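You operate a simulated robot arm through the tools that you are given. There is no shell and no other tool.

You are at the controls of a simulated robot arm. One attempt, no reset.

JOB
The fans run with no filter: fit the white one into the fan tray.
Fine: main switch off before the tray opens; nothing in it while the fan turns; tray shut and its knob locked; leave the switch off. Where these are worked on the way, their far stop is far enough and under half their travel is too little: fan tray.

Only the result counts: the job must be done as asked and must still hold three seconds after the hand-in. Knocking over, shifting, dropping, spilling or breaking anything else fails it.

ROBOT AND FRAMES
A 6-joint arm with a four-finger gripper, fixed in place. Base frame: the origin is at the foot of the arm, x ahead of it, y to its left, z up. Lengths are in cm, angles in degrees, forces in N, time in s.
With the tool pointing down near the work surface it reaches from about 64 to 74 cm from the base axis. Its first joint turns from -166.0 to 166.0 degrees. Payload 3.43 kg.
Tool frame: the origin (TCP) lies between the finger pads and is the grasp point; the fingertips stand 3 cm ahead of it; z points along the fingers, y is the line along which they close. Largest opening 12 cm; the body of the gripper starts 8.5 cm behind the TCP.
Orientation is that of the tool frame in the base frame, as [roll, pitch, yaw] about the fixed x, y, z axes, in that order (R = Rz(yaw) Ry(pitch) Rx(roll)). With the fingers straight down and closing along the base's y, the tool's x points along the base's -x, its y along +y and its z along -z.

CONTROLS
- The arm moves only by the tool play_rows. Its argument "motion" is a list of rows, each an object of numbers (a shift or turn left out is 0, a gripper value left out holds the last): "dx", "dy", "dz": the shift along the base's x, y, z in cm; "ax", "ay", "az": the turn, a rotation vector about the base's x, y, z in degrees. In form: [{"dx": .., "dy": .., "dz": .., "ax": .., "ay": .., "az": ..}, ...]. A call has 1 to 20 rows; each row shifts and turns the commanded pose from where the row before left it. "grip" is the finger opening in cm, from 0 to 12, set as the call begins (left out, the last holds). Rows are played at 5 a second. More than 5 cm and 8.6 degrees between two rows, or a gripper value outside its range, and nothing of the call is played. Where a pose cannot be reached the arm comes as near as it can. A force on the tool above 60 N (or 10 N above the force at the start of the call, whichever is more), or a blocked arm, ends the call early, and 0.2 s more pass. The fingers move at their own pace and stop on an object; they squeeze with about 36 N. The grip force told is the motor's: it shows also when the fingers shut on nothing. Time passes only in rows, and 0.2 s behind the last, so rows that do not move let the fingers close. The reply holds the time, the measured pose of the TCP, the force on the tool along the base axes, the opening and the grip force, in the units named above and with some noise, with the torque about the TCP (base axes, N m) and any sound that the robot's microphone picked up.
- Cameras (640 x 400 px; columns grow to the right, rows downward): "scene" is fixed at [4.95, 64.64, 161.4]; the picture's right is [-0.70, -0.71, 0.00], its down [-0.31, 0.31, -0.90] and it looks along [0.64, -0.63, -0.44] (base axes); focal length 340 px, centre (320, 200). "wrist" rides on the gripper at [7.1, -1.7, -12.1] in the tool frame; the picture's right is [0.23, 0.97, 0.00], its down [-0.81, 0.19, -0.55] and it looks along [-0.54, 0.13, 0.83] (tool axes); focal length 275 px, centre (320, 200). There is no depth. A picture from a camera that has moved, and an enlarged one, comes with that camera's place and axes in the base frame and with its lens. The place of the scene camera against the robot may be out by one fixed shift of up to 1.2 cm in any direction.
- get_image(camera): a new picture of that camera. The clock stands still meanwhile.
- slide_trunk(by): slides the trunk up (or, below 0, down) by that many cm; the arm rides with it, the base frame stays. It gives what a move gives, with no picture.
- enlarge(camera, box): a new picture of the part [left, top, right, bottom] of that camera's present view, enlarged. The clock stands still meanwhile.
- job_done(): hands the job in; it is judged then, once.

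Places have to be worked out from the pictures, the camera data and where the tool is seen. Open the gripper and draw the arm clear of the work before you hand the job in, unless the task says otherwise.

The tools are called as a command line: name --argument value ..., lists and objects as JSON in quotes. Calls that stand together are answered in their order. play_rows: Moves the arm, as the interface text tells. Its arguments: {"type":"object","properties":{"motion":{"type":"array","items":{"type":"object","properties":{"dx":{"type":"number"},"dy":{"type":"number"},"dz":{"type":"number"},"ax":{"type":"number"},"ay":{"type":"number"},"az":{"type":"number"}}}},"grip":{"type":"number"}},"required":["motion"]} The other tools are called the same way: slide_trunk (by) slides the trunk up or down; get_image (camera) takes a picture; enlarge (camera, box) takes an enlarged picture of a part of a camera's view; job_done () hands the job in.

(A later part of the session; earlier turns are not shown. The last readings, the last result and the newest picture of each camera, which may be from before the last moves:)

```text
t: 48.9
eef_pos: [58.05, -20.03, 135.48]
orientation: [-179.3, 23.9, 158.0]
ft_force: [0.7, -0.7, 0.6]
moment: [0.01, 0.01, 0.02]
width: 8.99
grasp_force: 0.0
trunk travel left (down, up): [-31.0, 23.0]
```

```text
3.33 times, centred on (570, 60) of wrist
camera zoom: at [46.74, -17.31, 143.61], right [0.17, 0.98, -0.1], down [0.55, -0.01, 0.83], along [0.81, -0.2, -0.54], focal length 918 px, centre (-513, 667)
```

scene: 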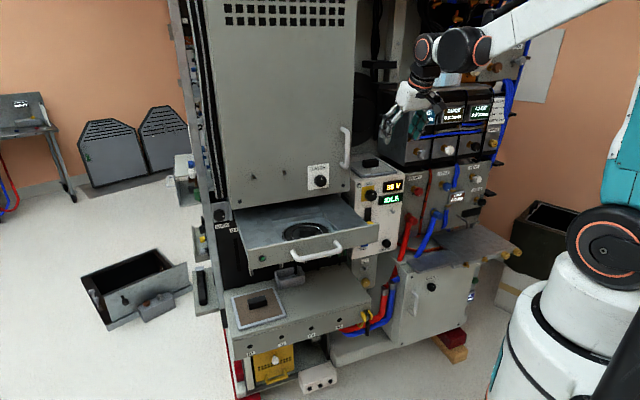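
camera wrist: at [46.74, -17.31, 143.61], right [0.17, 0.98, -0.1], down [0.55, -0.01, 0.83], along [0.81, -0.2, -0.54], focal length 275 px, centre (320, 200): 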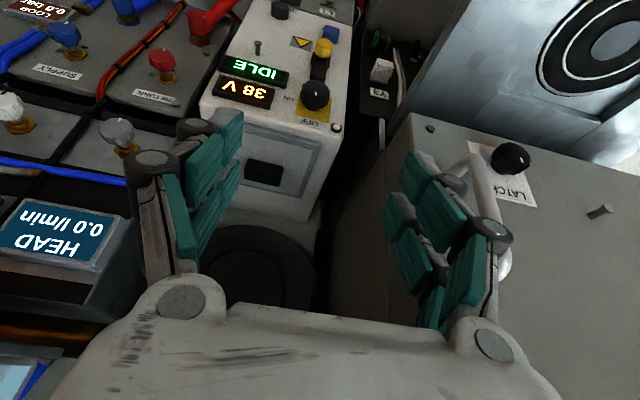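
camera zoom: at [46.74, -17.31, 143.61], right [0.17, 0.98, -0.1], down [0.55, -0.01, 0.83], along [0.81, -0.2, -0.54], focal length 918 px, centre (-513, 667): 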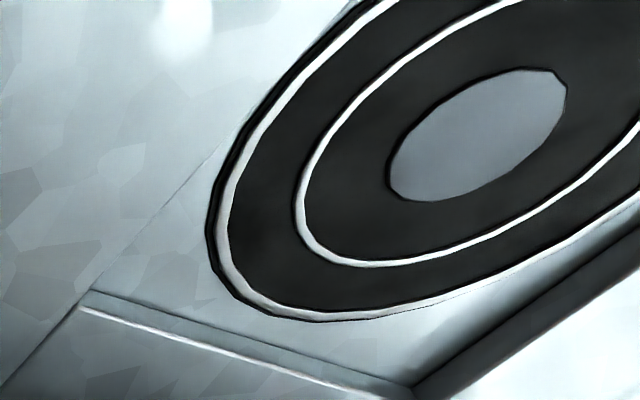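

The white filter re-measures as a 15 × 15 cm frame with its handle block centred at about (78.4, -34.6, 117), in a notch between the door and the HEAD unit. I'll grip the block by its ends with the tool leaned 45°, so first I change the lean and approach to about 15 cm out.

play_rows --motion '[{"ax": -2.88, "ay": -6.38, "dx": 1, "dy": -2, "dz": -1}, {"ax": -2.88, "ay": -6.38, "dx": 1, "dy": -2, "dz": -1}, {"ax": -2.88, "ay": -6.38, "dx": 1, "dy": -2, "dz": -1}, {"dx": 1.5, "dy": -1.5, "dz": -1}, {"dx": 1.5, "dy": -0.6, "dz": -1}]' --grip 9

get_image --camera "wrist"

get_image --camera "scene"

```text
t: 50.1
eef_pos: [64.19, -28.04, 130.5]
orientation: [-178.1, 45.0, 158.7]
ft_force: [1.0, 0.1, 0.1]
moment: [0.01, 0.01, 0.02]
width: 9.0
grasp_force: 0.1
trunk travel left (down, up): [-31.0, 23.0]
```

```text
taken
camera wrist: at [50.94, -24.29, 134.12], right [0.22, 0.96, -0.19], down [0.25, 0.13, 0.96], along [0.94, -0.26, -0.21], focal length 275 px, centre (320, 200)
```

wrist: 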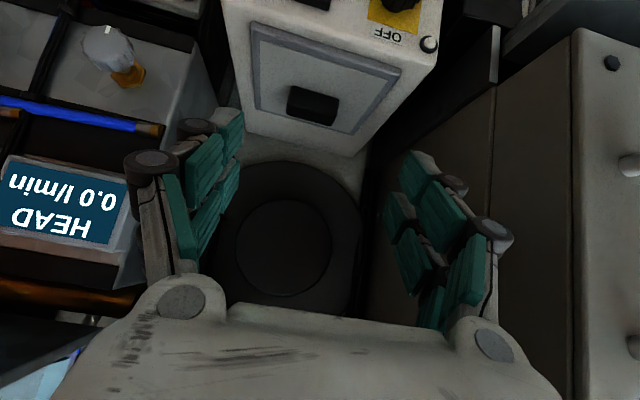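

```text
taken
```

scene: 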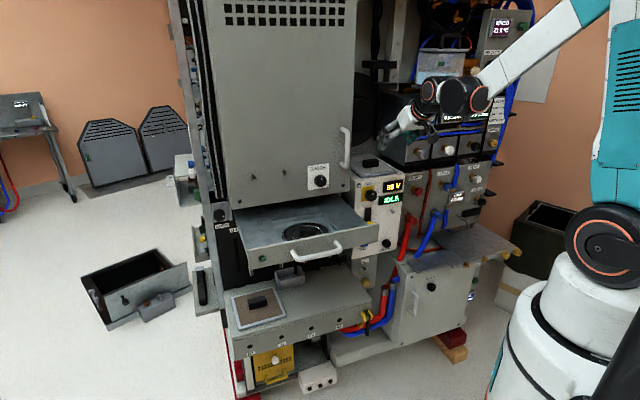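

I enlarge to get the filter's corners and block accurately from this closer view.

enlarge --camera "wrist" --box '[215, 0, 455, 160]'

enlarge --camera "scene" --box '[335, 60, 515, 200]'

```text
2.50 times, centred on (335, 80) of wrist
camera zoom: at [50.94, -24.29, 134.12], right [0.22, 0.96, -0.19], down [0.25, 0.13, 0.96], along [0.94, -0.26, -0.21], focal length 688 px, centre (282, 500)
```

zoom: 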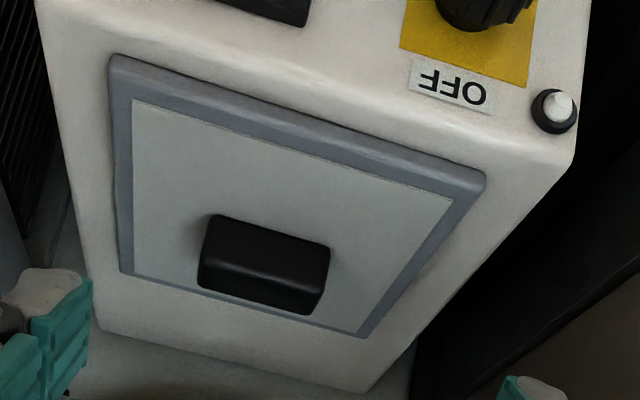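

```text
2.86 times, centred on (425, 130) of scene
camera zoom: at [4.95, 64.64, 161.4], right [-0.7, -0.71, 0.0], down [-0.31, 0.31, -0.9], along [0.64, -0.63, -0.44], focal length 970 px, centre (20, 400)
```

zoom: 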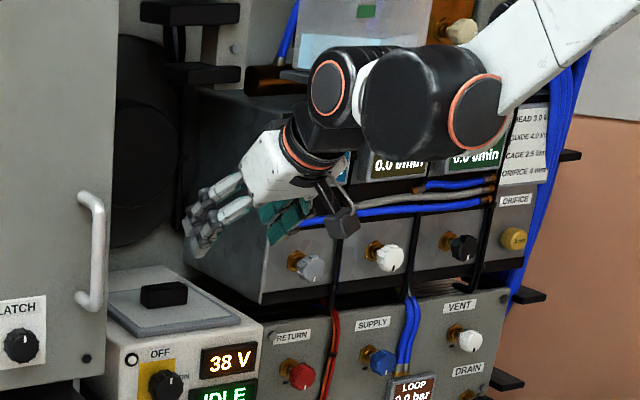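

The filter's centre is near (78.5, -34.9), aligned with the rack at about 24.5°. I correct the small yaw/roll error and move 60 % of the way in along the tool axis.

play_rows --motion '[{"ax": 1.2, "ay": -0.53, "az": -1.8}, {"dx": 2.7, "dy": -1.3, "dz": -2.4}, {"dx": 2.7, "dy": -1.3, "dz": -2.4}, {"dx": 2.6, "dy": -1.2, "dz": -2.4}, {}]'

get_image --camera "wrist"

enlarge --camera "scene" --box '[335, 60, 515, 200]'

```text
t: 51.3
eef_pos: [72.29, -31.76, 123.1]
orientation: [-179.9, 45.0, 155.5]
ft_force: [0.2, 0.2, 0.1]
moment: [0.0, 0.01, -0.01]
width: 9.02
grasp_force: 0.1
trunk travel left (down, up): [-31.0, 23.0]
```

```text
taken
camera wrist: at [59.06, -27.61, 126.74], right [0.25, 0.95, -0.16], down [0.25, 0.1, 0.96], along [0.94, -0.29, -0.21], focal length 275 px, centre (320, 200)
```

wrist: 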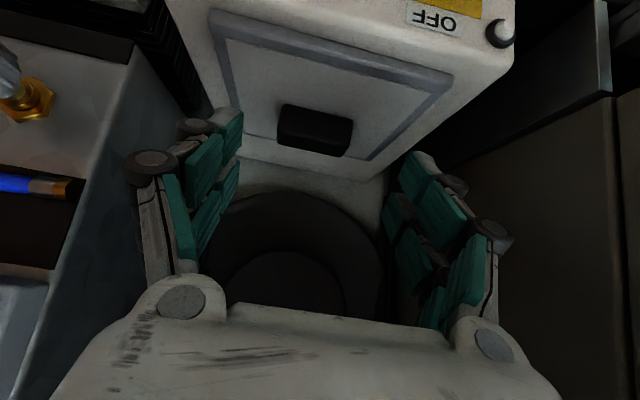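

```text
2.86 times, centred on (425, 130) of scene
camera zoom: at [4.95, 64.64, 161.4], right [-0.7, -0.71, 0.0], down [-0.31, 0.31, -0.9], along [0.64, -0.63, -0.44], focal length 970 px, centre (20, 400)
```

zoom: 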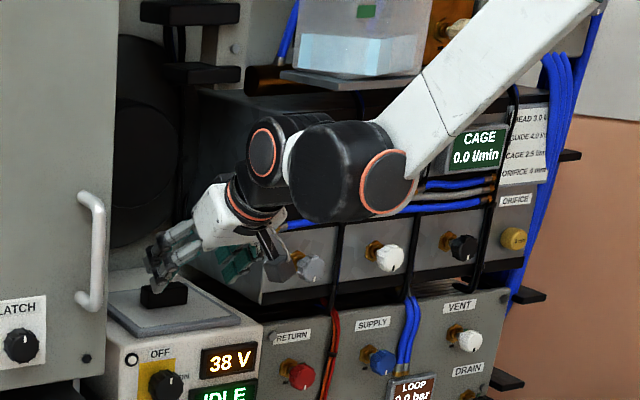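

Block centre re-measures at (78.6, -34.9), matching. I move in to the grasp point, with TCP at about (77.4, -34.4, 118.4).

play_rows --motion '[{"dx": 1.72, "dy": -0.88, "dz": -1.57}, {"dx": 1.72, "dy": -0.88, "dz": -1.57}, {"dx": 1.7, "dy": -0.88, "dz": -1.5}, {}]'

get_image --camera "wrist"

enlarge --camera "scene" --box '[335, 120, 455, 200]'

```text
t: 52.3
eef_pos: [77.21, -34.62, 118.62]
orientation: [-180.0, 45.0, 155.6]
ft_force: [-0.1, 0.8, -0.7]
moment: [0.01, -0.01, -0.01]
width: 9.01
grasp_force: 0.0
trunk travel left (down, up): [-31.0, 23.0]
```

```text
taken
camera wrist: at [64.06, -30.5, 122.08], right [0.25, 0.95, -0.16], down [0.25, 0.1, 0.96], along [0.94, -0.29, -0.21], focal length 275 px, centre (320, 200)
```

wrist: 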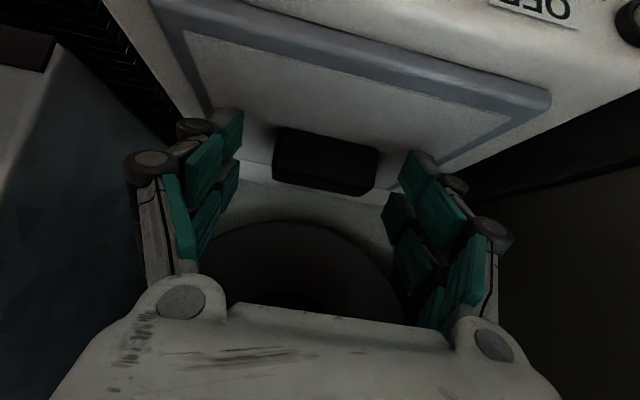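

```text
5.00 times, centred on (395, 160) of scene
camera zoom: at [4.95, 64.64, 161.4], right [-0.7, -0.71, 0.0], down [-0.31, 0.31, -0.9], along [0.64, -0.63, -0.44], focal length 1698 px, centre (-55, 400)
```

zoom: 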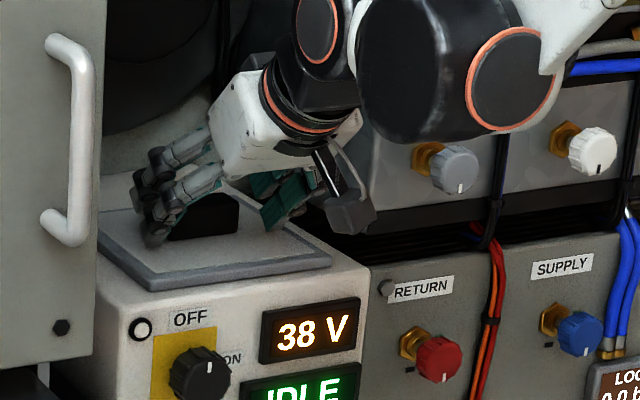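

The block sits between the fingers, about 0.3 cm toward +t. I shift 0.25 cm, lower 0.3 cm and close.

play_rows --motion '[{"dx": 0.1, "dy": 0.23, "dz": -0.3}, {}]'

play_rows --motion '[{}, {}, {}]' --grip 4.5

get_image --camera "wrist"

```text
t: 52.9
eef_pos: [77.08, -34.42, 118.36]
orientation: [179.9, 45.0, 155.6]
ft_force: [0.4, -0.7, 5.8]
moment: [0.01, -0.02, 0.01]
width: 9.07
grasp_force: 0.5
trunk travel left (down, up): [-31.0, 23.0]
```

```text
t: 53.7
eef_pos: [77.01, -34.2, 118.66]
orientation: [-179.9, 45.4, 155.6]
ft_force: [2.2, 0.7, 50.4]
moment: [0.06, -0.29, -0.01]
width: 5.96
grasp_force: 36.3
trunk travel left (down, up): [-31.0, 23.0]
```

```text
taken
camera wrist: at [63.79, -30.08, 122.11], right [0.26, 0.95, -0.16], down [0.24, 0.1, 0.97], along [0.94, -0.29, -0.2], focal length 275 px, centre (320, 200)
```

wrist: 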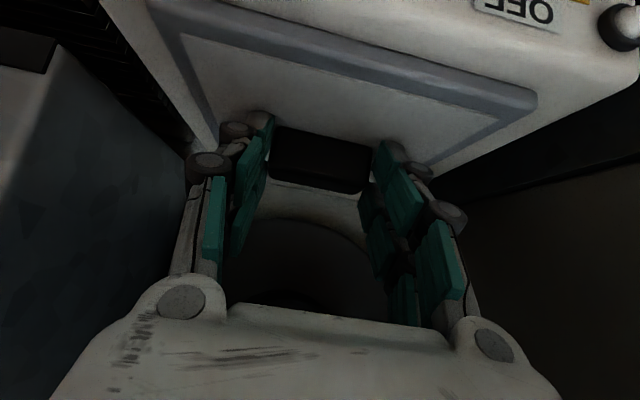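

Gripped at 5.96 cm, but the tips press on the pad (50 N up). I raise 0.4 cm to relieve while keeping hold.

play_rows --motion '[{"dz": 0.2}, {"dz": 0.2}, {}]'

```text
t: 54.5
eef_pos: [77.11, -34.16, 118.83]
orientation: [180.0, 45.0, 155.6]
ft_force: [-3.4, 1.2, 10.1]
moment: [0.04, 0.13, -0.02]
width: 5.96
grasp_force: 36.1
trunk travel left (down, up): [-31.0, 23.0]
```

Load is relieved. I lift 1 cm and check that the filter comes along.

play_rows --motion '[{"dz": 0.5}, {"dz": 0.7}, {"dz": 0.7, "dx": 0.2, "dy": 0.45}, {"dx": 0.2, "dy": 0.45, "dz": 0.5}, {}]'

get_image --camera "wrist"

enlarge --camera "scene" --box '[335, 120, 455, 200]'

```text
t: 55.7
eef_pos: [77.52, -33.38, 121.06]
orientation: [-179.9, 45.0, 155.4]
ft_force: [-0.5, -0.5, -0.9]
moment: [-0.04, 0.02, 0.01]
width: 4.47
grasp_force: 0.1
trunk travel left (down, up): [-31.0, 23.0]
```

```text
taken
camera wrist: at [64.53, -29.27, 124.55], right [0.25, 0.95, -0.16], down [0.25, 0.1, 0.96], along [0.94, -0.29, -0.21], focal length 275 px, centre (320, 200)
```

wrist: 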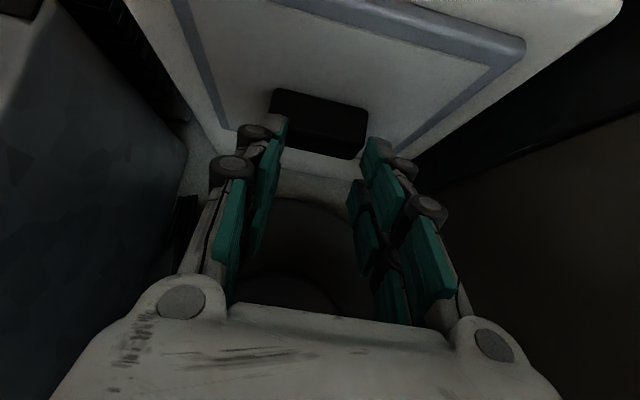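

```text
5.00 times, centred on (395, 160) of scene
camera zoom: at [4.95, 64.64, 161.4], right [-0.7, -0.71, 0.0], down [-0.31, 0.31, -0.9], along [0.64, -0.63, -0.44], focal length 1698 px, centre (-55, 400)
```

zoom: 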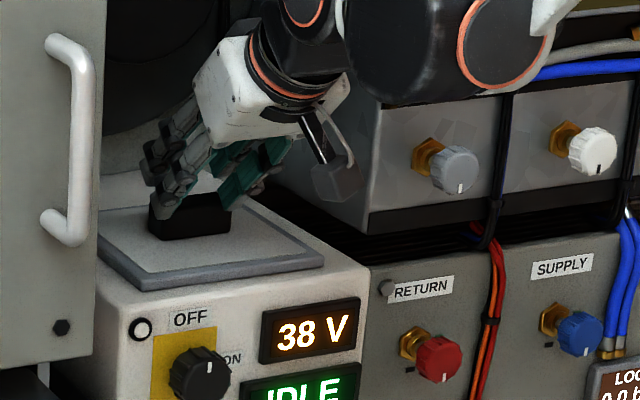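

The fingers slid up off the block and the filter stayed put on the unit. I look closely to see how the fingertips and block relate before re-gripping.

enlarge --camera "wrist" --box '[180, 50, 480, 250]'

enlarge --camera "scene" --box '[345, 140, 405, 185]'

```text
2.00 times, centred on (330, 150) of wrist
camera zoom: at [64.53, -29.27, 124.55], right [0.25, 0.95, -0.16], down [0.25, 0.1, 0.96], along [0.94, -0.29, -0.21], focal length 551 px, centre (300, 300)
```

zoom: 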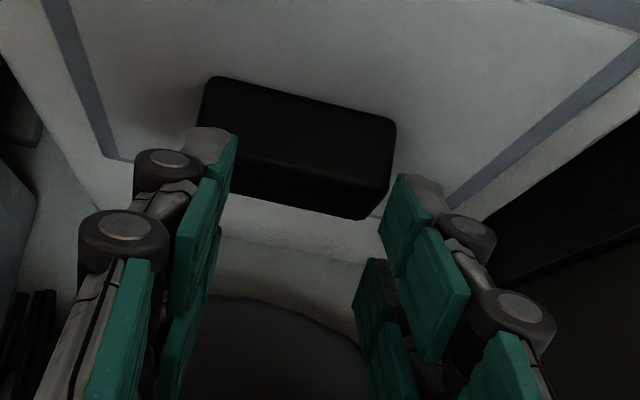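

```text
8.89 times, centred on (375, 162) of scene
camera zoom: at [4.95, 64.64, 161.4], right [-0.7, -0.71, 0.0], down [-0.31, 0.31, -0.9], along [0.64, -0.63, -0.44], focal length 3019 px, centre (-169, 533)
```

zoom: 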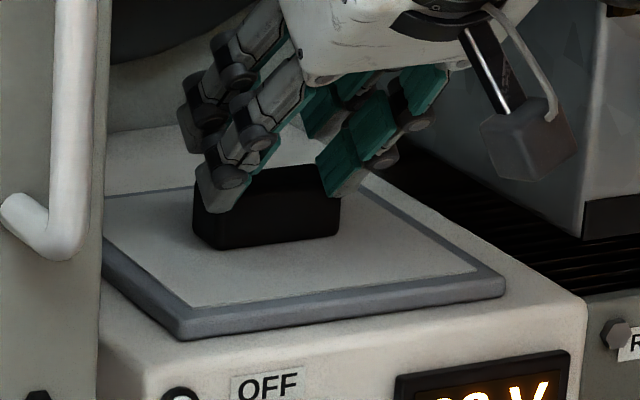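

The fingers have two parallel branches, and at 45° only the lower one reached the block's front edge. The filter was dragged about 1 cm toward +t, so the block is now near (78.8, -33.9). I open, go 0.9 cm deeper and down again for a fuller grip.

play_rows --motion '[{}, {}, {"dx": 0.41, "dy": -0.18, "dz": -0.8}, {"dx": 0.41, "dy": -0.19, "dz": -0.8}, {"dz": -0.4}, {}]' --grip 8

enlarge --camera "wrist" --box '[180, 50, 480, 250]'

enlarge --camera "scene" --box '[345, 140, 405, 185]'

```text
t: 57.1
eef_pos: [78.67, -33.71, 118.96]
orientation: [179.9, 45.1, 155.6]
ft_force: [-0.2, -0.5, 0.4]
moment: [-0.02, -0.02, -0.03]
width: 8.02
grasp_force: 0.1
trunk travel left (down, up): [-31.0, 23.0]
```

```text
2.00 times, centred on (330, 150) of wrist
camera zoom: at [65.38, -29.65, 122.54], right [0.25, 0.95, -0.16], down [0.25, 0.1, 0.96], along [0.94, -0.29, -0.21], focal length 551 px, centre (300, 300)
```

zoom: 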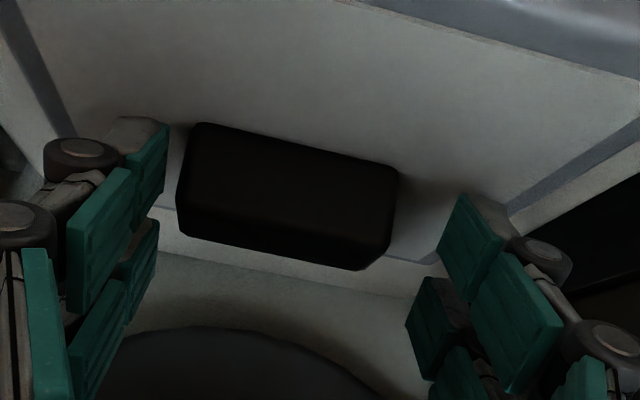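

```text
8.89 times, centred on (375, 162) of scene
camera zoom: at [4.95, 64.64, 161.4], right [-0.7, -0.71, 0.0], down [-0.31, 0.31, -0.9], along [0.64, -0.63, -0.44], focal length 3019 px, centre (-169, 533)
```

zoom: 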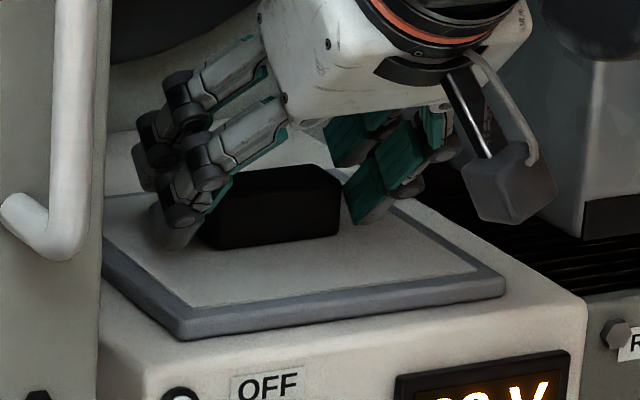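

The lower branch tips are now level with the block's base and overlap its end faces well. I close here.

play_rows --motion '[{"dz": -0.1}, {}, {}]' --grip 4

enlarge --camera "wrist" --box '[180, 50, 480, 250]'

enlarge --camera "scene" --box '[345, 140, 405, 185]'

```text
t: 57.9
eef_pos: [78.51, -33.76, 119.0]
orientation: [180.0, 45.1, 155.5]
ft_force: [3.6, -4.0, 11.1]
moment: [0.05, 0.15, -0.03]
width: 5.93
grasp_force: 36.0
trunk travel left (down, up): [-31.0, 23.0]
```

```text
2.00 times, centred on (330, 150) of wrist
camera zoom: at [65.35, -29.64, 122.5], right [0.26, 0.95, -0.16], down [0.24, 0.1, 0.96], along [0.94, -0.29, -0.21], focal length 551 px, centre (300, 300)
```

zoom: 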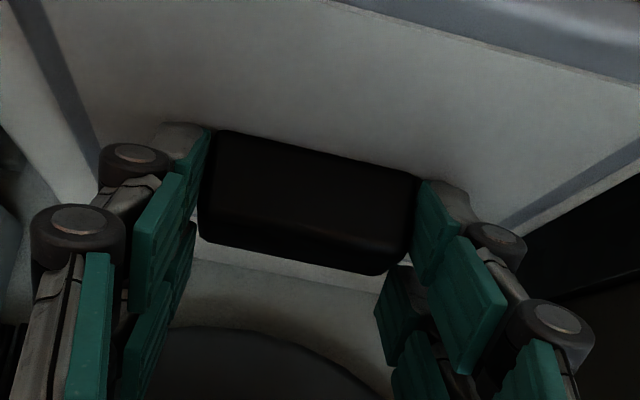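

```text
8.89 times, centred on (375, 162) of scene
camera zoom: at [4.95, 64.64, 161.4], right [-0.7, -0.71, 0.0], down [-0.31, 0.31, -0.9], along [0.64, -0.63, -0.44], focal length 3019 px, centre (-169, 533)
```

zoom: 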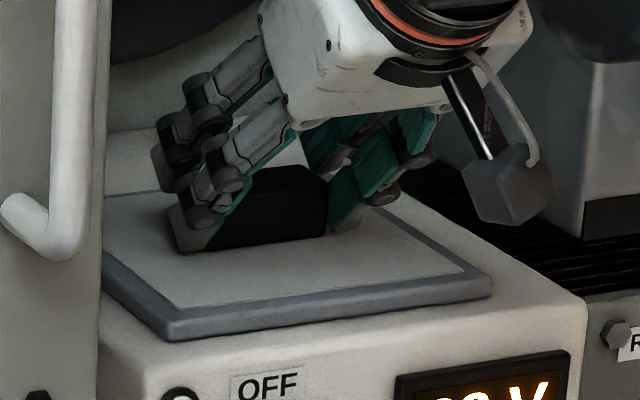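

Good full contact on both block ends (5.93 cm). I lift 0.6 cm in small steps and check the width.

play_rows --motion '[{"dz": 0.2}, {"dz": 0.2}, {"dz": 0.2}, {}]'

enlarge --camera "scene" --box '[345, 140, 405, 185]'

```text
t: 58.9
eef_pos: [78.43, -33.66, 119.65]
orientation: [-179.9, 45.0, 155.5]
ft_force: [0.4, 0.0, -1.0]
moment: [-0.02, 0.05, 0.02]
width: 5.94
grasp_force: 36.6
trunk travel left (down, up): [-31.0, 23.0]
```

```text
8.89 times, centred on (375, 162) of scene
camera zoom: at [4.95, 64.64, 161.4], right [-0.7, -0.71, 0.0], down [-0.31, 0.31, -0.9], along [0.64, -0.63, -0.44], focal length 3019 px, centre (-169, 533)
```

zoom: 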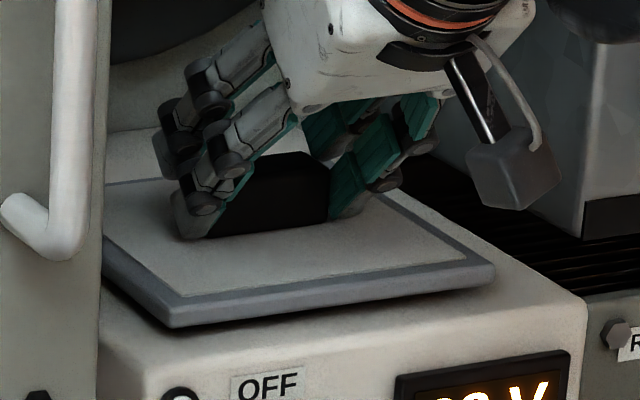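

The filter is lifting off (shadow appears underneath) and is very light. I lift another 2 cm and check that it stays level.

play_rows --motion '[{"dz": 0.4}, {"dz": 0.4}, {"dz": 0.6}, {"dz": 0.6}, {}]'

enlarge --camera "scene" --box '[340, 130, 420, 190]'

get_image --camera "wrist"

```text
t: 60.1
eef_pos: [78.42, -33.76, 121.65]
orientation: [180.0, 45.1, 155.6]
ft_force: [0.4, -0.8, -1.1]
moment: [0.0, 0.03, 0.01]
width: 5.94
grasp_force: 35.9
trunk travel left (down, up): [-31.0, 23.0]
```

```text
6.67 times, centred on (380, 160) of scene
camera zoom: at [4.95, 64.64, 161.4], right [-0.7, -0.71, 0.0], down [-0.31, 0.31, -0.9], along [0.64, -0.63, -0.44], focal length 2264 px, centre (-80, 467)
```

zoom: 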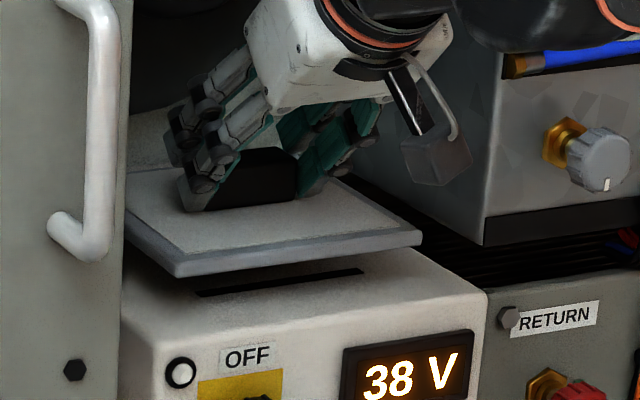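

```text
taken
camera wrist: at [65.31, -29.72, 125.14], right [0.25, 0.95, -0.16], down [0.25, 0.1, 0.96], along [0.94, -0.29, -0.21], focal length 275 px, centre (320, 200)
```

wrist: 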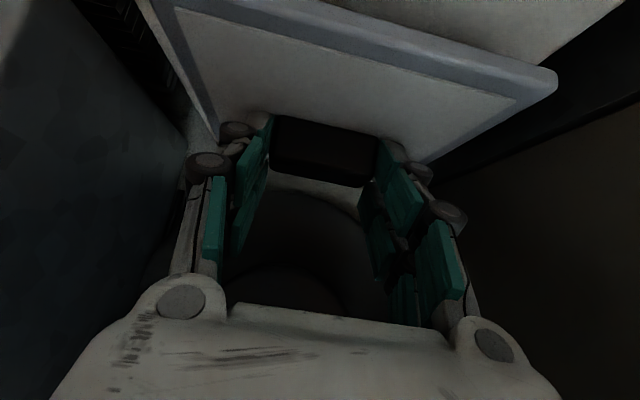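

The filter hangs level with its bottom at about z 117. I raise a little more and retreat straight out along the normal, away from the HEAD unit and door handle.

play_rows --motion '[{"dz": 1.0}, {"dz": 1.5}, {"dx": -1.8, "dy": 0.82}, {"dx": -2.7, "dy": 1.22}, {"dx": -2.7, "dy": 1.22}, {"dx": -2.7, "dy": 1.22}, {"dx": -2.7, "dy": 1.22}, {"dx": -2.7, "dy": 1.22}, {"dx": -2.7, "dy": 1.22}, {"dx": -2.7, "dy": 1.22}]'

get_image --camera "wrist"

get_image --camera "scene"

```text
t: 62.3
eef_pos: [57.6, -24.54, 124.16]
orientation: [180.0, 45.0, 155.5]
ft_force: [0.0, -0.6, -1.5]
moment: [-0.02, 0.03, 0.03]
width: 5.95
grasp_force: 35.7
trunk travel left (down, up): [-31.0, 23.0]
```

```text
taken
camera wrist: at [44.46, -20.33, 127.63], right [0.25, 0.95, -0.16], down [0.24, 0.1, 0.96], along [0.94, -0.29, -0.21], focal length 275 px, centre (320, 200)
```

wrist: 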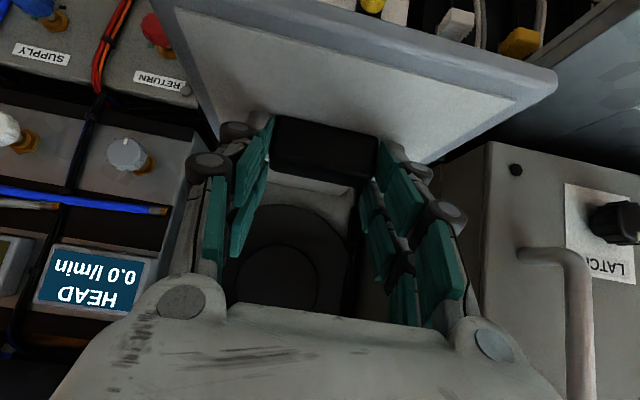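

```text
taken
```

scene: 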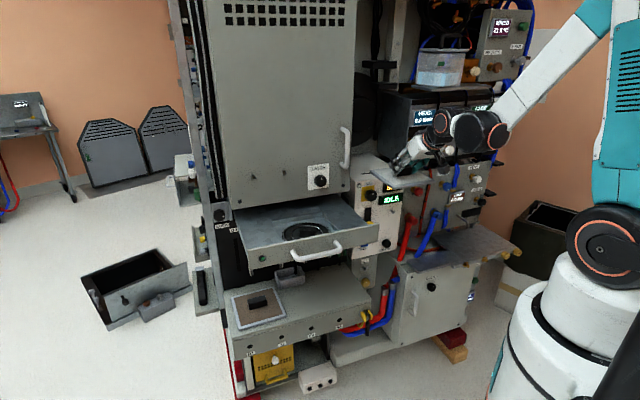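

The filter is clear of the notch. I back out another 10 cm, then move sideways along the rack toward the open tray at a safe height.

play_rows --motion '[{"dx": -3.2, "dy": 1.45}, {"dx": -3.2, "dy": 1.45}, {"dx": -3.2, "dy": 1.45}, {"dx": 1.2, "dy": 2.7}, {"dx": 1.78, "dy": 3.95}, {"dx": 1.78, "dy": 3.95}, {"dx": 1.78, "dy": 3.95}, {"dx": 1.78, "dy": 3.95}, {"dx": 1.78, "dy": 3.95}, {"dx": 1.78, "dy": 3.95}, {"dx": 1.2, "dy": 2.7}, {}]'

get_image --camera "wrist"

get_image --camera "scene"

```text
t: 64.9
eef_pos: [61.32, 8.98, 124.0]
orientation: [180.0, 44.9, 155.7]
ft_force: [0.6, -0.1, -2.1]
moment: [0.05, 0.01, 0.0]
width: 5.96
grasp_force: 36.0
trunk travel left (down, up): [-31.0, 23.0]
```

```text
taken
camera wrist: at [48.14, 13.13, 127.48], right [0.25, 0.95, -0.16], down [0.25, 0.1, 0.96], along [0.94, -0.29, -0.21], focal length 275 px, centre (320, 200)
```

wrist: 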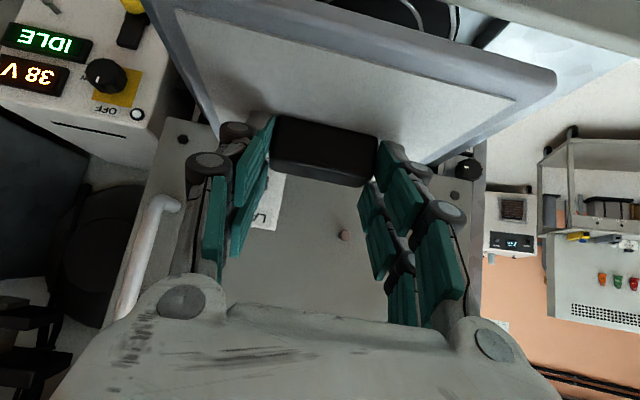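

```text
taken
```

scene: 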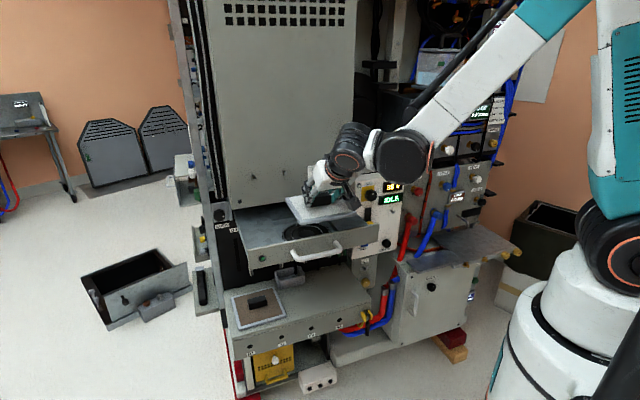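

I check the filter's attitude in the gripper and the recess below it from both cameras.

enlarge --camera "wrist" --box '[140, 0, 600, 210]'

enlarge --camera "scene" --box '[230, 150, 390, 280]'

```text
1.39 times, centred on (370, 105) of wrist
camera zoom: at [48.14, 13.13, 127.48], right [0.25, 0.95, -0.16], down [0.25, 0.1, 0.96], along [0.94, -0.29, -0.21], focal length 383 px, centre (250, 332)
```

zoom: 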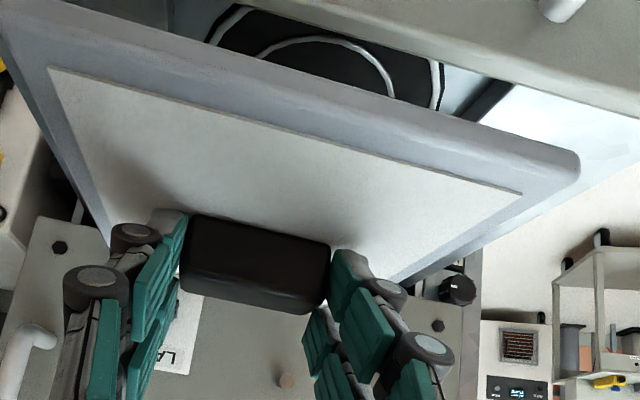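

```text
3.08 times, centred on (310, 215) of scene
camera zoom: at [4.95, 64.64, 161.4], right [-0.7, -0.71, 0.0], down [-0.31, 0.31, -0.9], along [0.64, -0.63, -0.44], focal length 1045 px, centre (351, 154)
```

zoom: 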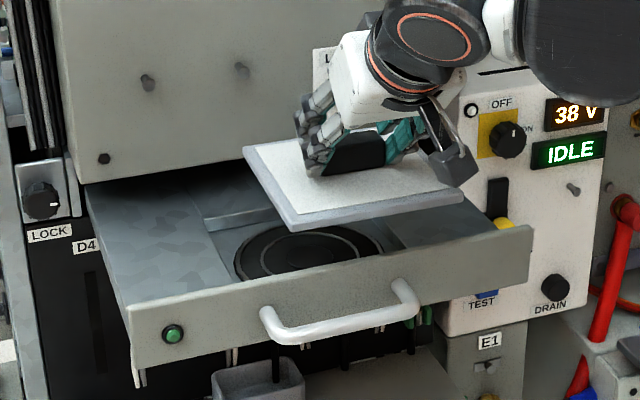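

The filter is level and centred about 1.5 cm beyond the TCP. The recess is roughly 15.8 cm wide, centred at t≈36 on the fan. I move over it and down to about 1.5 cm above the tray wall to compare edges.

play_rows --motion '[{"dx": 1.3, "dy": 0.37}, {"dx": 1.3, "dy": 0.37}, {"dx": 1.3, "dy": 0.37}, {"dz": -1.5}, {"dz": -1.5}, {}]'

get_image --camera "wrist"

enlarge --camera "scene" --box '[230, 180, 390, 280]'

```text
t: 66.3
eef_pos: [65.34, 10.09, 120.93]
orientation: [-179.9, 45.0, 155.6]
ft_force: [-0.1, 0.2, -0.9]
moment: [0.02, 0.03, -0.01]
width: 5.95
grasp_force: 35.9
trunk travel left (down, up): [-31.0, 23.0]
```

```text
taken
camera wrist: at [52.16, 14.18, 124.49], right [0.25, 0.95, -0.16], down [0.25, 0.1, 0.96], along [0.94, -0.29, -0.21], focal length 275 px, centre (320, 200)
```

wrist: 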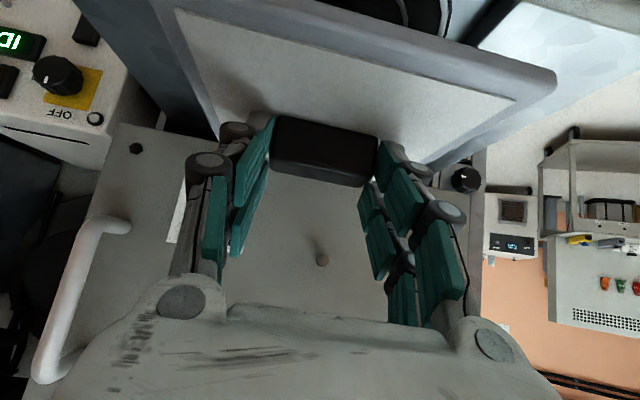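

```text
4.00 times, centred on (310, 230) of scene
camera zoom: at [4.95, 64.64, 161.4], right [-0.7, -0.71, 0.0], down [-0.31, 0.31, -0.9], along [0.64, -0.63, -0.44], focal length 1358 px, centre (360, 80)
```

zoom: 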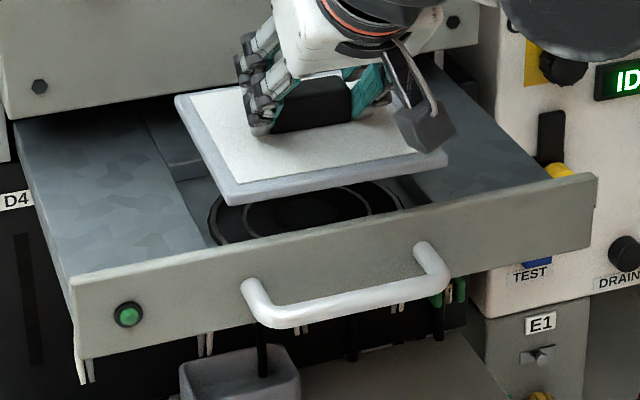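

I zoom on the corners of the filter and recess to fine-tune the alignment.

enlarge --camera "scene" --box '[260, 195, 310, 245]'

enlarge --camera "scene" --box '[310, 195, 360, 245]'

enlarge --camera "wrist" --box '[380, 0, 580, 130]'

enlarge --camera "wrist" --box '[80, 0, 280, 180]'

```text
8.00 times, centred on (285, 220) of scene
camera zoom: at [4.95, 64.64, 161.4], right [-0.7, -0.71, 0.0], down [-0.31, 0.31, -0.9], along [0.64, -0.63, -0.44], focal length 2717 px, centre (600, 40)
```

zoom: 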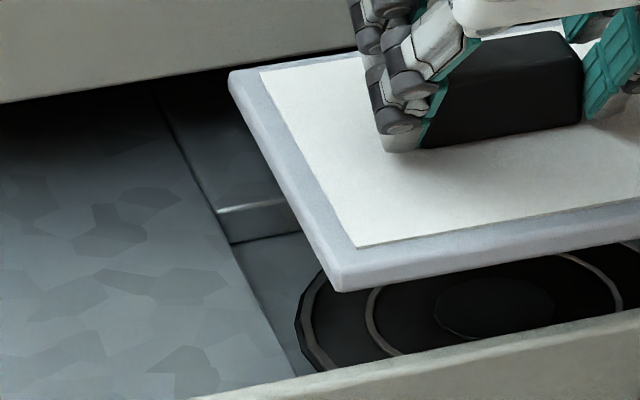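

```text
8.00 times, centred on (335, 220) of scene
camera zoom: at [4.95, 64.64, 161.4], right [-0.7, -0.71, 0.0], down [-0.31, 0.31, -0.9], along [0.64, -0.63, -0.44], focal length 2717 px, centre (200, 40)
```

zoom: 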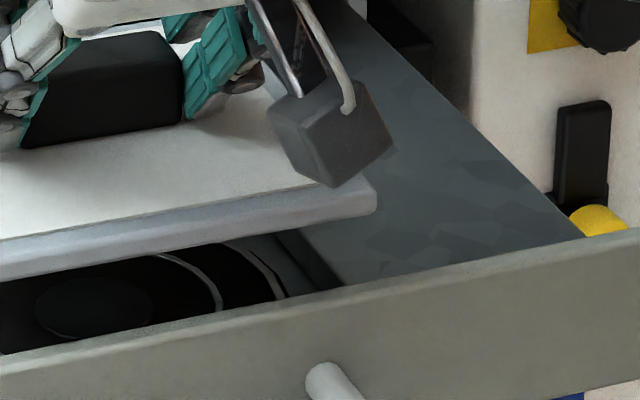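

```text
3.08 times, centred on (480, 65) of wrist
camera zoom: at [52.16, 14.18, 124.49], right [0.25, 0.95, -0.16], down [0.25, 0.1, 0.96], along [0.94, -0.29, -0.21], focal length 847 px, centre (-172, 615)
```

zoom: 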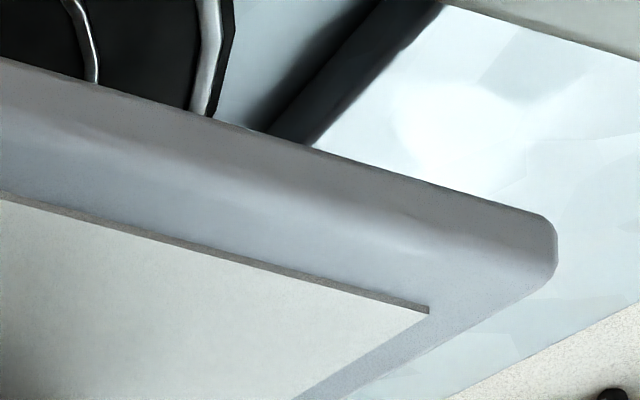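

```text
2.22 times, centred on (180, 90) of wrist
camera zoom: at [52.16, 14.18, 124.49], right [0.25, 0.95, -0.16], down [0.25, 0.1, 0.96], along [0.94, -0.29, -0.21], focal length 612 px, centre (631, 444)
```

zoom: 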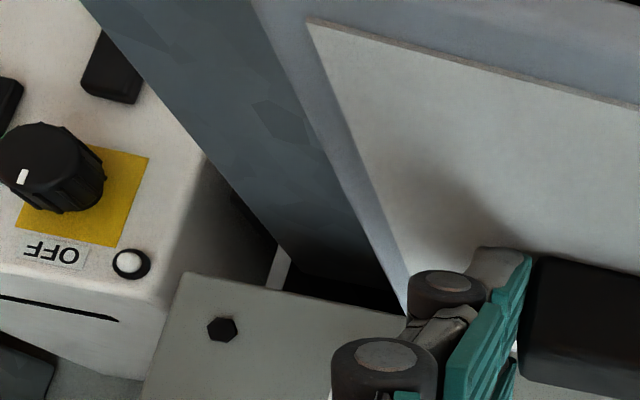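

Estimates agree to within about 0.5 cm. I lower another 0.9 cm so the filter bottom is almost level with the wall top, where parallax is small, and turn 1° to match the tray's angle.

play_rows --motion '[{"dz": -0.5, "dx": 0.06, "dy": 0.13, "az": -1.0}, {"dz": -0.4}, {}]'

enlarge --camera "scene" --box '[260, 200, 310, 250]'

enlarge --camera "scene" --box '[310, 195, 360, 245]'

get_image --camera "wrist"

```text
t: 67.1
eef_pos: [65.18, 10.36, 120.01]
orientation: [179.9, 45.0, 154.6]
ft_force: [0.7, -0.1, -1.3]
moment: [0.0, 0.04, 0.0]
width: 5.94
grasp_force: 36.3
trunk travel left (down, up): [-31.0, 23.0]
```

```text
8.00 times, centred on (285, 225) of scene
camera zoom: at [4.95, 64.64, 161.4], right [-0.7, -0.71, 0.0], down [-0.31, 0.31, -0.9], along [0.64, -0.63, -0.44], focal length 2717 px, centre (600, 0)
```

zoom: 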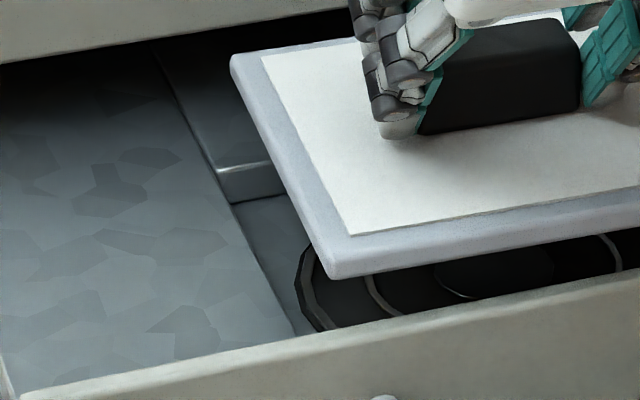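

```text
8.00 times, centred on (335, 220) of scene
camera zoom: at [4.95, 64.64, 161.4], right [-0.7, -0.71, 0.0], down [-0.31, 0.31, -0.9], along [0.64, -0.63, -0.44], focal length 2717 px, centre (200, 40)
```

zoom: 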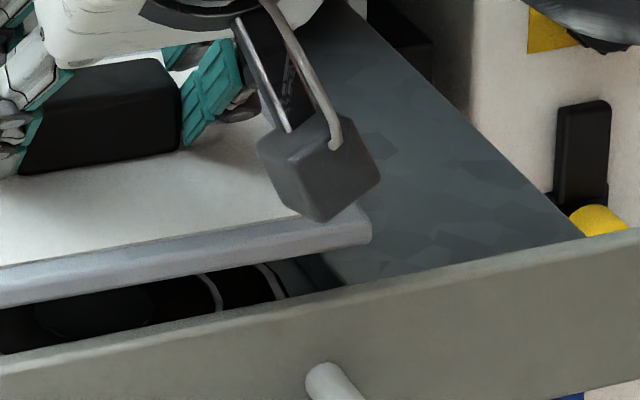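

```text
taken
camera wrist: at [52.16, 14.61, 123.54], right [0.27, 0.95, -0.16], down [0.25, 0.1, 0.96], along [0.93, -0.3, -0.21], focal length 275 px, centre (320, 200)
```

wrist: 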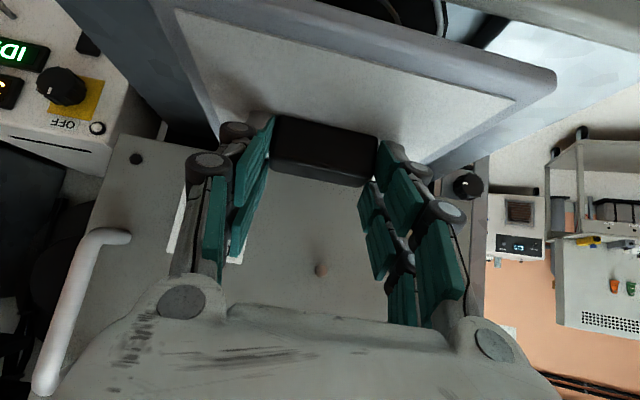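

Re-triangulating the recess from two wrist views gives floor z≈110, back edge n≈-65.5 and centre about (t 35.85, n -57.8). I shift the filter 0.5 cm further in and lower until its underside is just above the deck, then compare edges directly.

play_rows --motion '[{"dx": 0.44, "dy": -0.25}, {"dz": -0.7}, {"dz": -0.7}, {"dz": -0.6}, {}]'

enlarge --camera "scene" --box '[260, 200, 310, 250]'

enlarge --camera "scene" --box '[310, 195, 360, 245]'

get_image --camera "wrist"

```text
t: 68.3
eef_pos: [65.64, 10.09, 118.19]
orientation: [-179.9, 45.1, 154.6]
ft_force: [5.2, -0.7, 11.6]
moment: [0.15, 0.62, 0.04]
width: 5.96
grasp_force: 36.4
trunk travel left (down, up): [-31.0, 23.0]
```

```text
8.00 times, centred on (285, 225) of scene
camera zoom: at [4.95, 64.64, 161.4], right [-0.7, -0.71, 0.0], down [-0.31, 0.31, -0.9], along [0.64, -0.63, -0.44], focal length 2717 px, centre (600, 0)
```

zoom: 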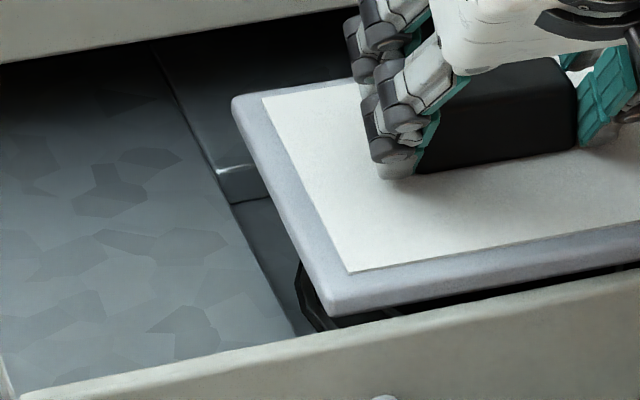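

```text
8.00 times, centred on (335, 220) of scene
camera zoom: at [4.95, 64.64, 161.4], right [-0.7, -0.71, 0.0], down [-0.31, 0.31, -0.9], along [0.64, -0.63, -0.44], focal length 2717 px, centre (200, 40)
```

zoom: 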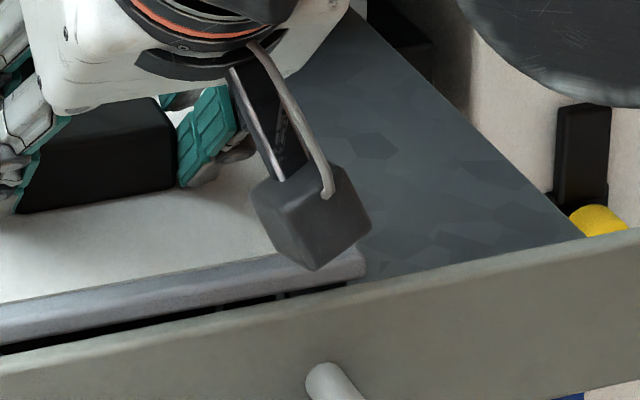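

```text
taken
camera wrist: at [52.63, 14.37, 121.69], right [0.27, 0.95, -0.16], down [0.25, 0.1, 0.96], along [0.93, -0.3, -0.21], focal length 275 px, centre (320, 200)
```

wrist: 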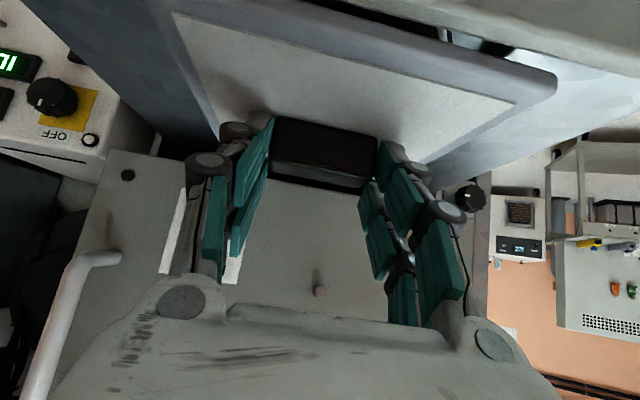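

There's a light contact (12 N up, located toward the front edge). I look closely before going any further.

enlarge --camera "wrist" --box '[330, 0, 580, 160]'

enlarge --camera "wrist" --box '[140, 0, 390, 200]'

enlarge --camera "scene" --box '[240, 190, 380, 280]'

```text
2.50 times, centred on (455, 80) of wrist
camera zoom: at [52.63, 14.37, 121.69], right [0.27, 0.95, -0.16], down [0.25, 0.1, 0.96], along [0.93, -0.3, -0.21], focal length 688 px, centre (-18, 500)
```

zoom: 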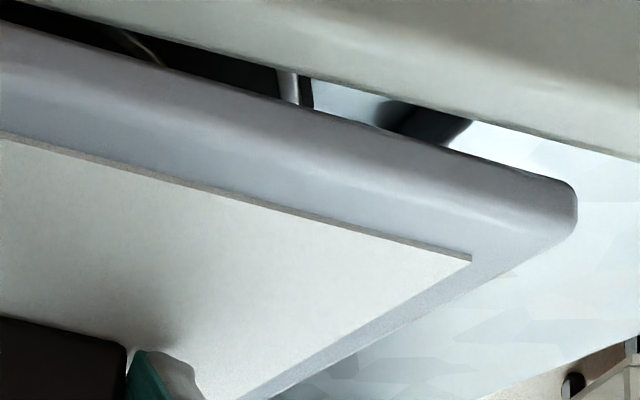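

```text
2.00 times, centred on (265, 100) of wrist
camera zoom: at [52.63, 14.37, 121.69], right [0.27, 0.95, -0.16], down [0.25, 0.1, 0.96], along [0.93, -0.3, -0.21], focal length 551 px, centre (430, 400)
```

zoom: 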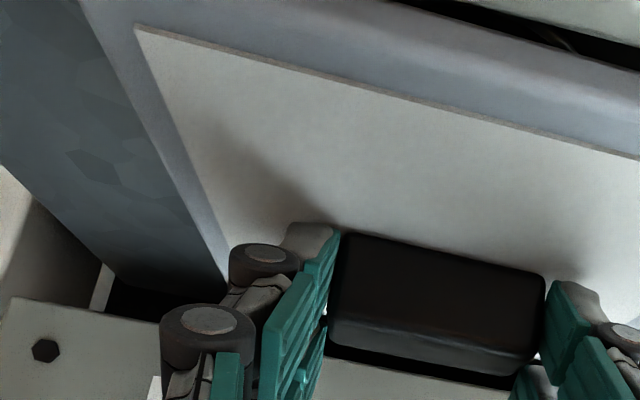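

```text
4.44 times, centred on (310, 235) of scene
camera zoom: at [4.95, 64.64, 161.4], right [-0.7, -0.71, 0.0], down [-0.31, 0.31, -0.9], along [0.64, -0.63, -0.44], focal length 1509 px, centre (364, 44)
```

zoom: 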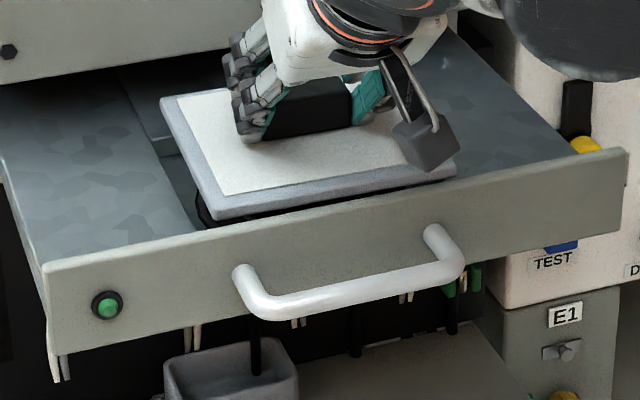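

The filter is rotated about 2° too far relative to the wall (my last yaw correction went the wrong way). I lift 1.2 cm, rotate back 2°, and shift 0.5 cm inward before lowering again.

play_rows --motion '[{"dz": 0.6}, {"dz": 0.6}, {"az": 2.0, "dx": 0.45, "dy": -0.2}, {}]'

enlarge --camera "wrist" --box '[330, 0, 580, 160]'

enlarge --camera "scene" --box '[250, 195, 370, 265]'

```text
t: 69.3
eef_pos: [66.18, 9.89, 119.52]
orientation: [-180.0, 45.1, 156.5]
ft_force: [0.4, -0.8, -0.5]
moment: [0.01, 0.02, 0.01]
width: 5.97
grasp_force: 36.1
trunk travel left (down, up): [-31.0, 23.0]
```

```text
2.50 times, centred on (455, 80) of wrist
camera zoom: at [52.92, 13.78, 122.97], right [0.24, 0.96, -0.16], down [0.24, 0.1, 0.96], along [0.94, -0.27, -0.21], focal length 688 px, centre (-18, 500)
```

zoom: 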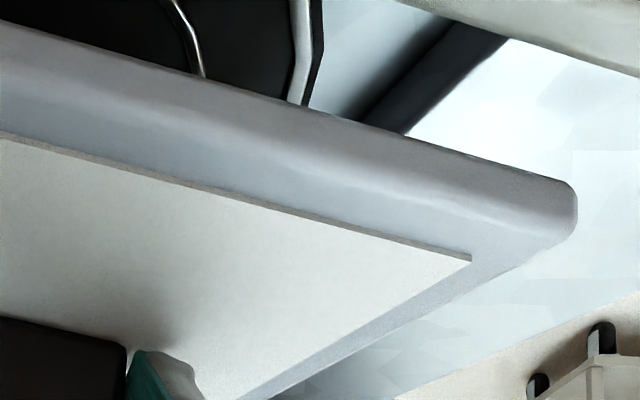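

```text
5.33 times, centred on (310, 230) of scene
camera zoom: at [4.95, 64.64, 161.4], right [-0.7, -0.71, 0.0], down [-0.31, 0.31, -0.9], along [0.64, -0.63, -0.44], focal length 1811 px, centre (373, 40)
```

zoom: 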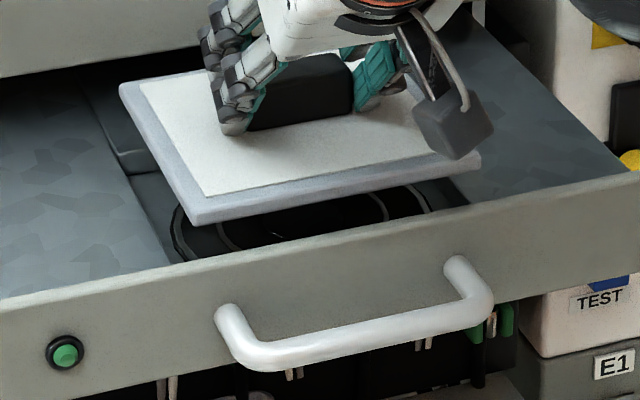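

Now the edges look parallel and the position is near centre. I shift 0.25 cm to the right and lower in small steps, watching the force.

play_rows --motion '[{"dx": -0.1, "dy": -0.23, "dz": -0.4}, {"dz": -0.4}, {"dz": -0.3}, {}]'

play_rows --motion '[{"dz": -0.3}, {}]'

```text
t: 70.3
eef_pos: [66.08, 9.7, 118.27]
orientation: [-179.9, 45.0, 156.6]
ft_force: [0.0, -0.3, 0.0]
moment: [-0.02, 0.05, -0.04]
width: 5.96
grasp_force: 36.4
trunk travel left (down, up): [-31.0, 23.0]
```

```text
t: 70.9
eef_pos: [65.97, 9.65, 117.99]
orientation: [-179.9, 45.0, 156.5]
ft_force: [0.2, -0.4, -0.6]
moment: [0.02, 0.04, -0.03]
width: 5.98
grasp_force: 35.5
trunk travel left (down, up): [-31.0, 23.0]
```

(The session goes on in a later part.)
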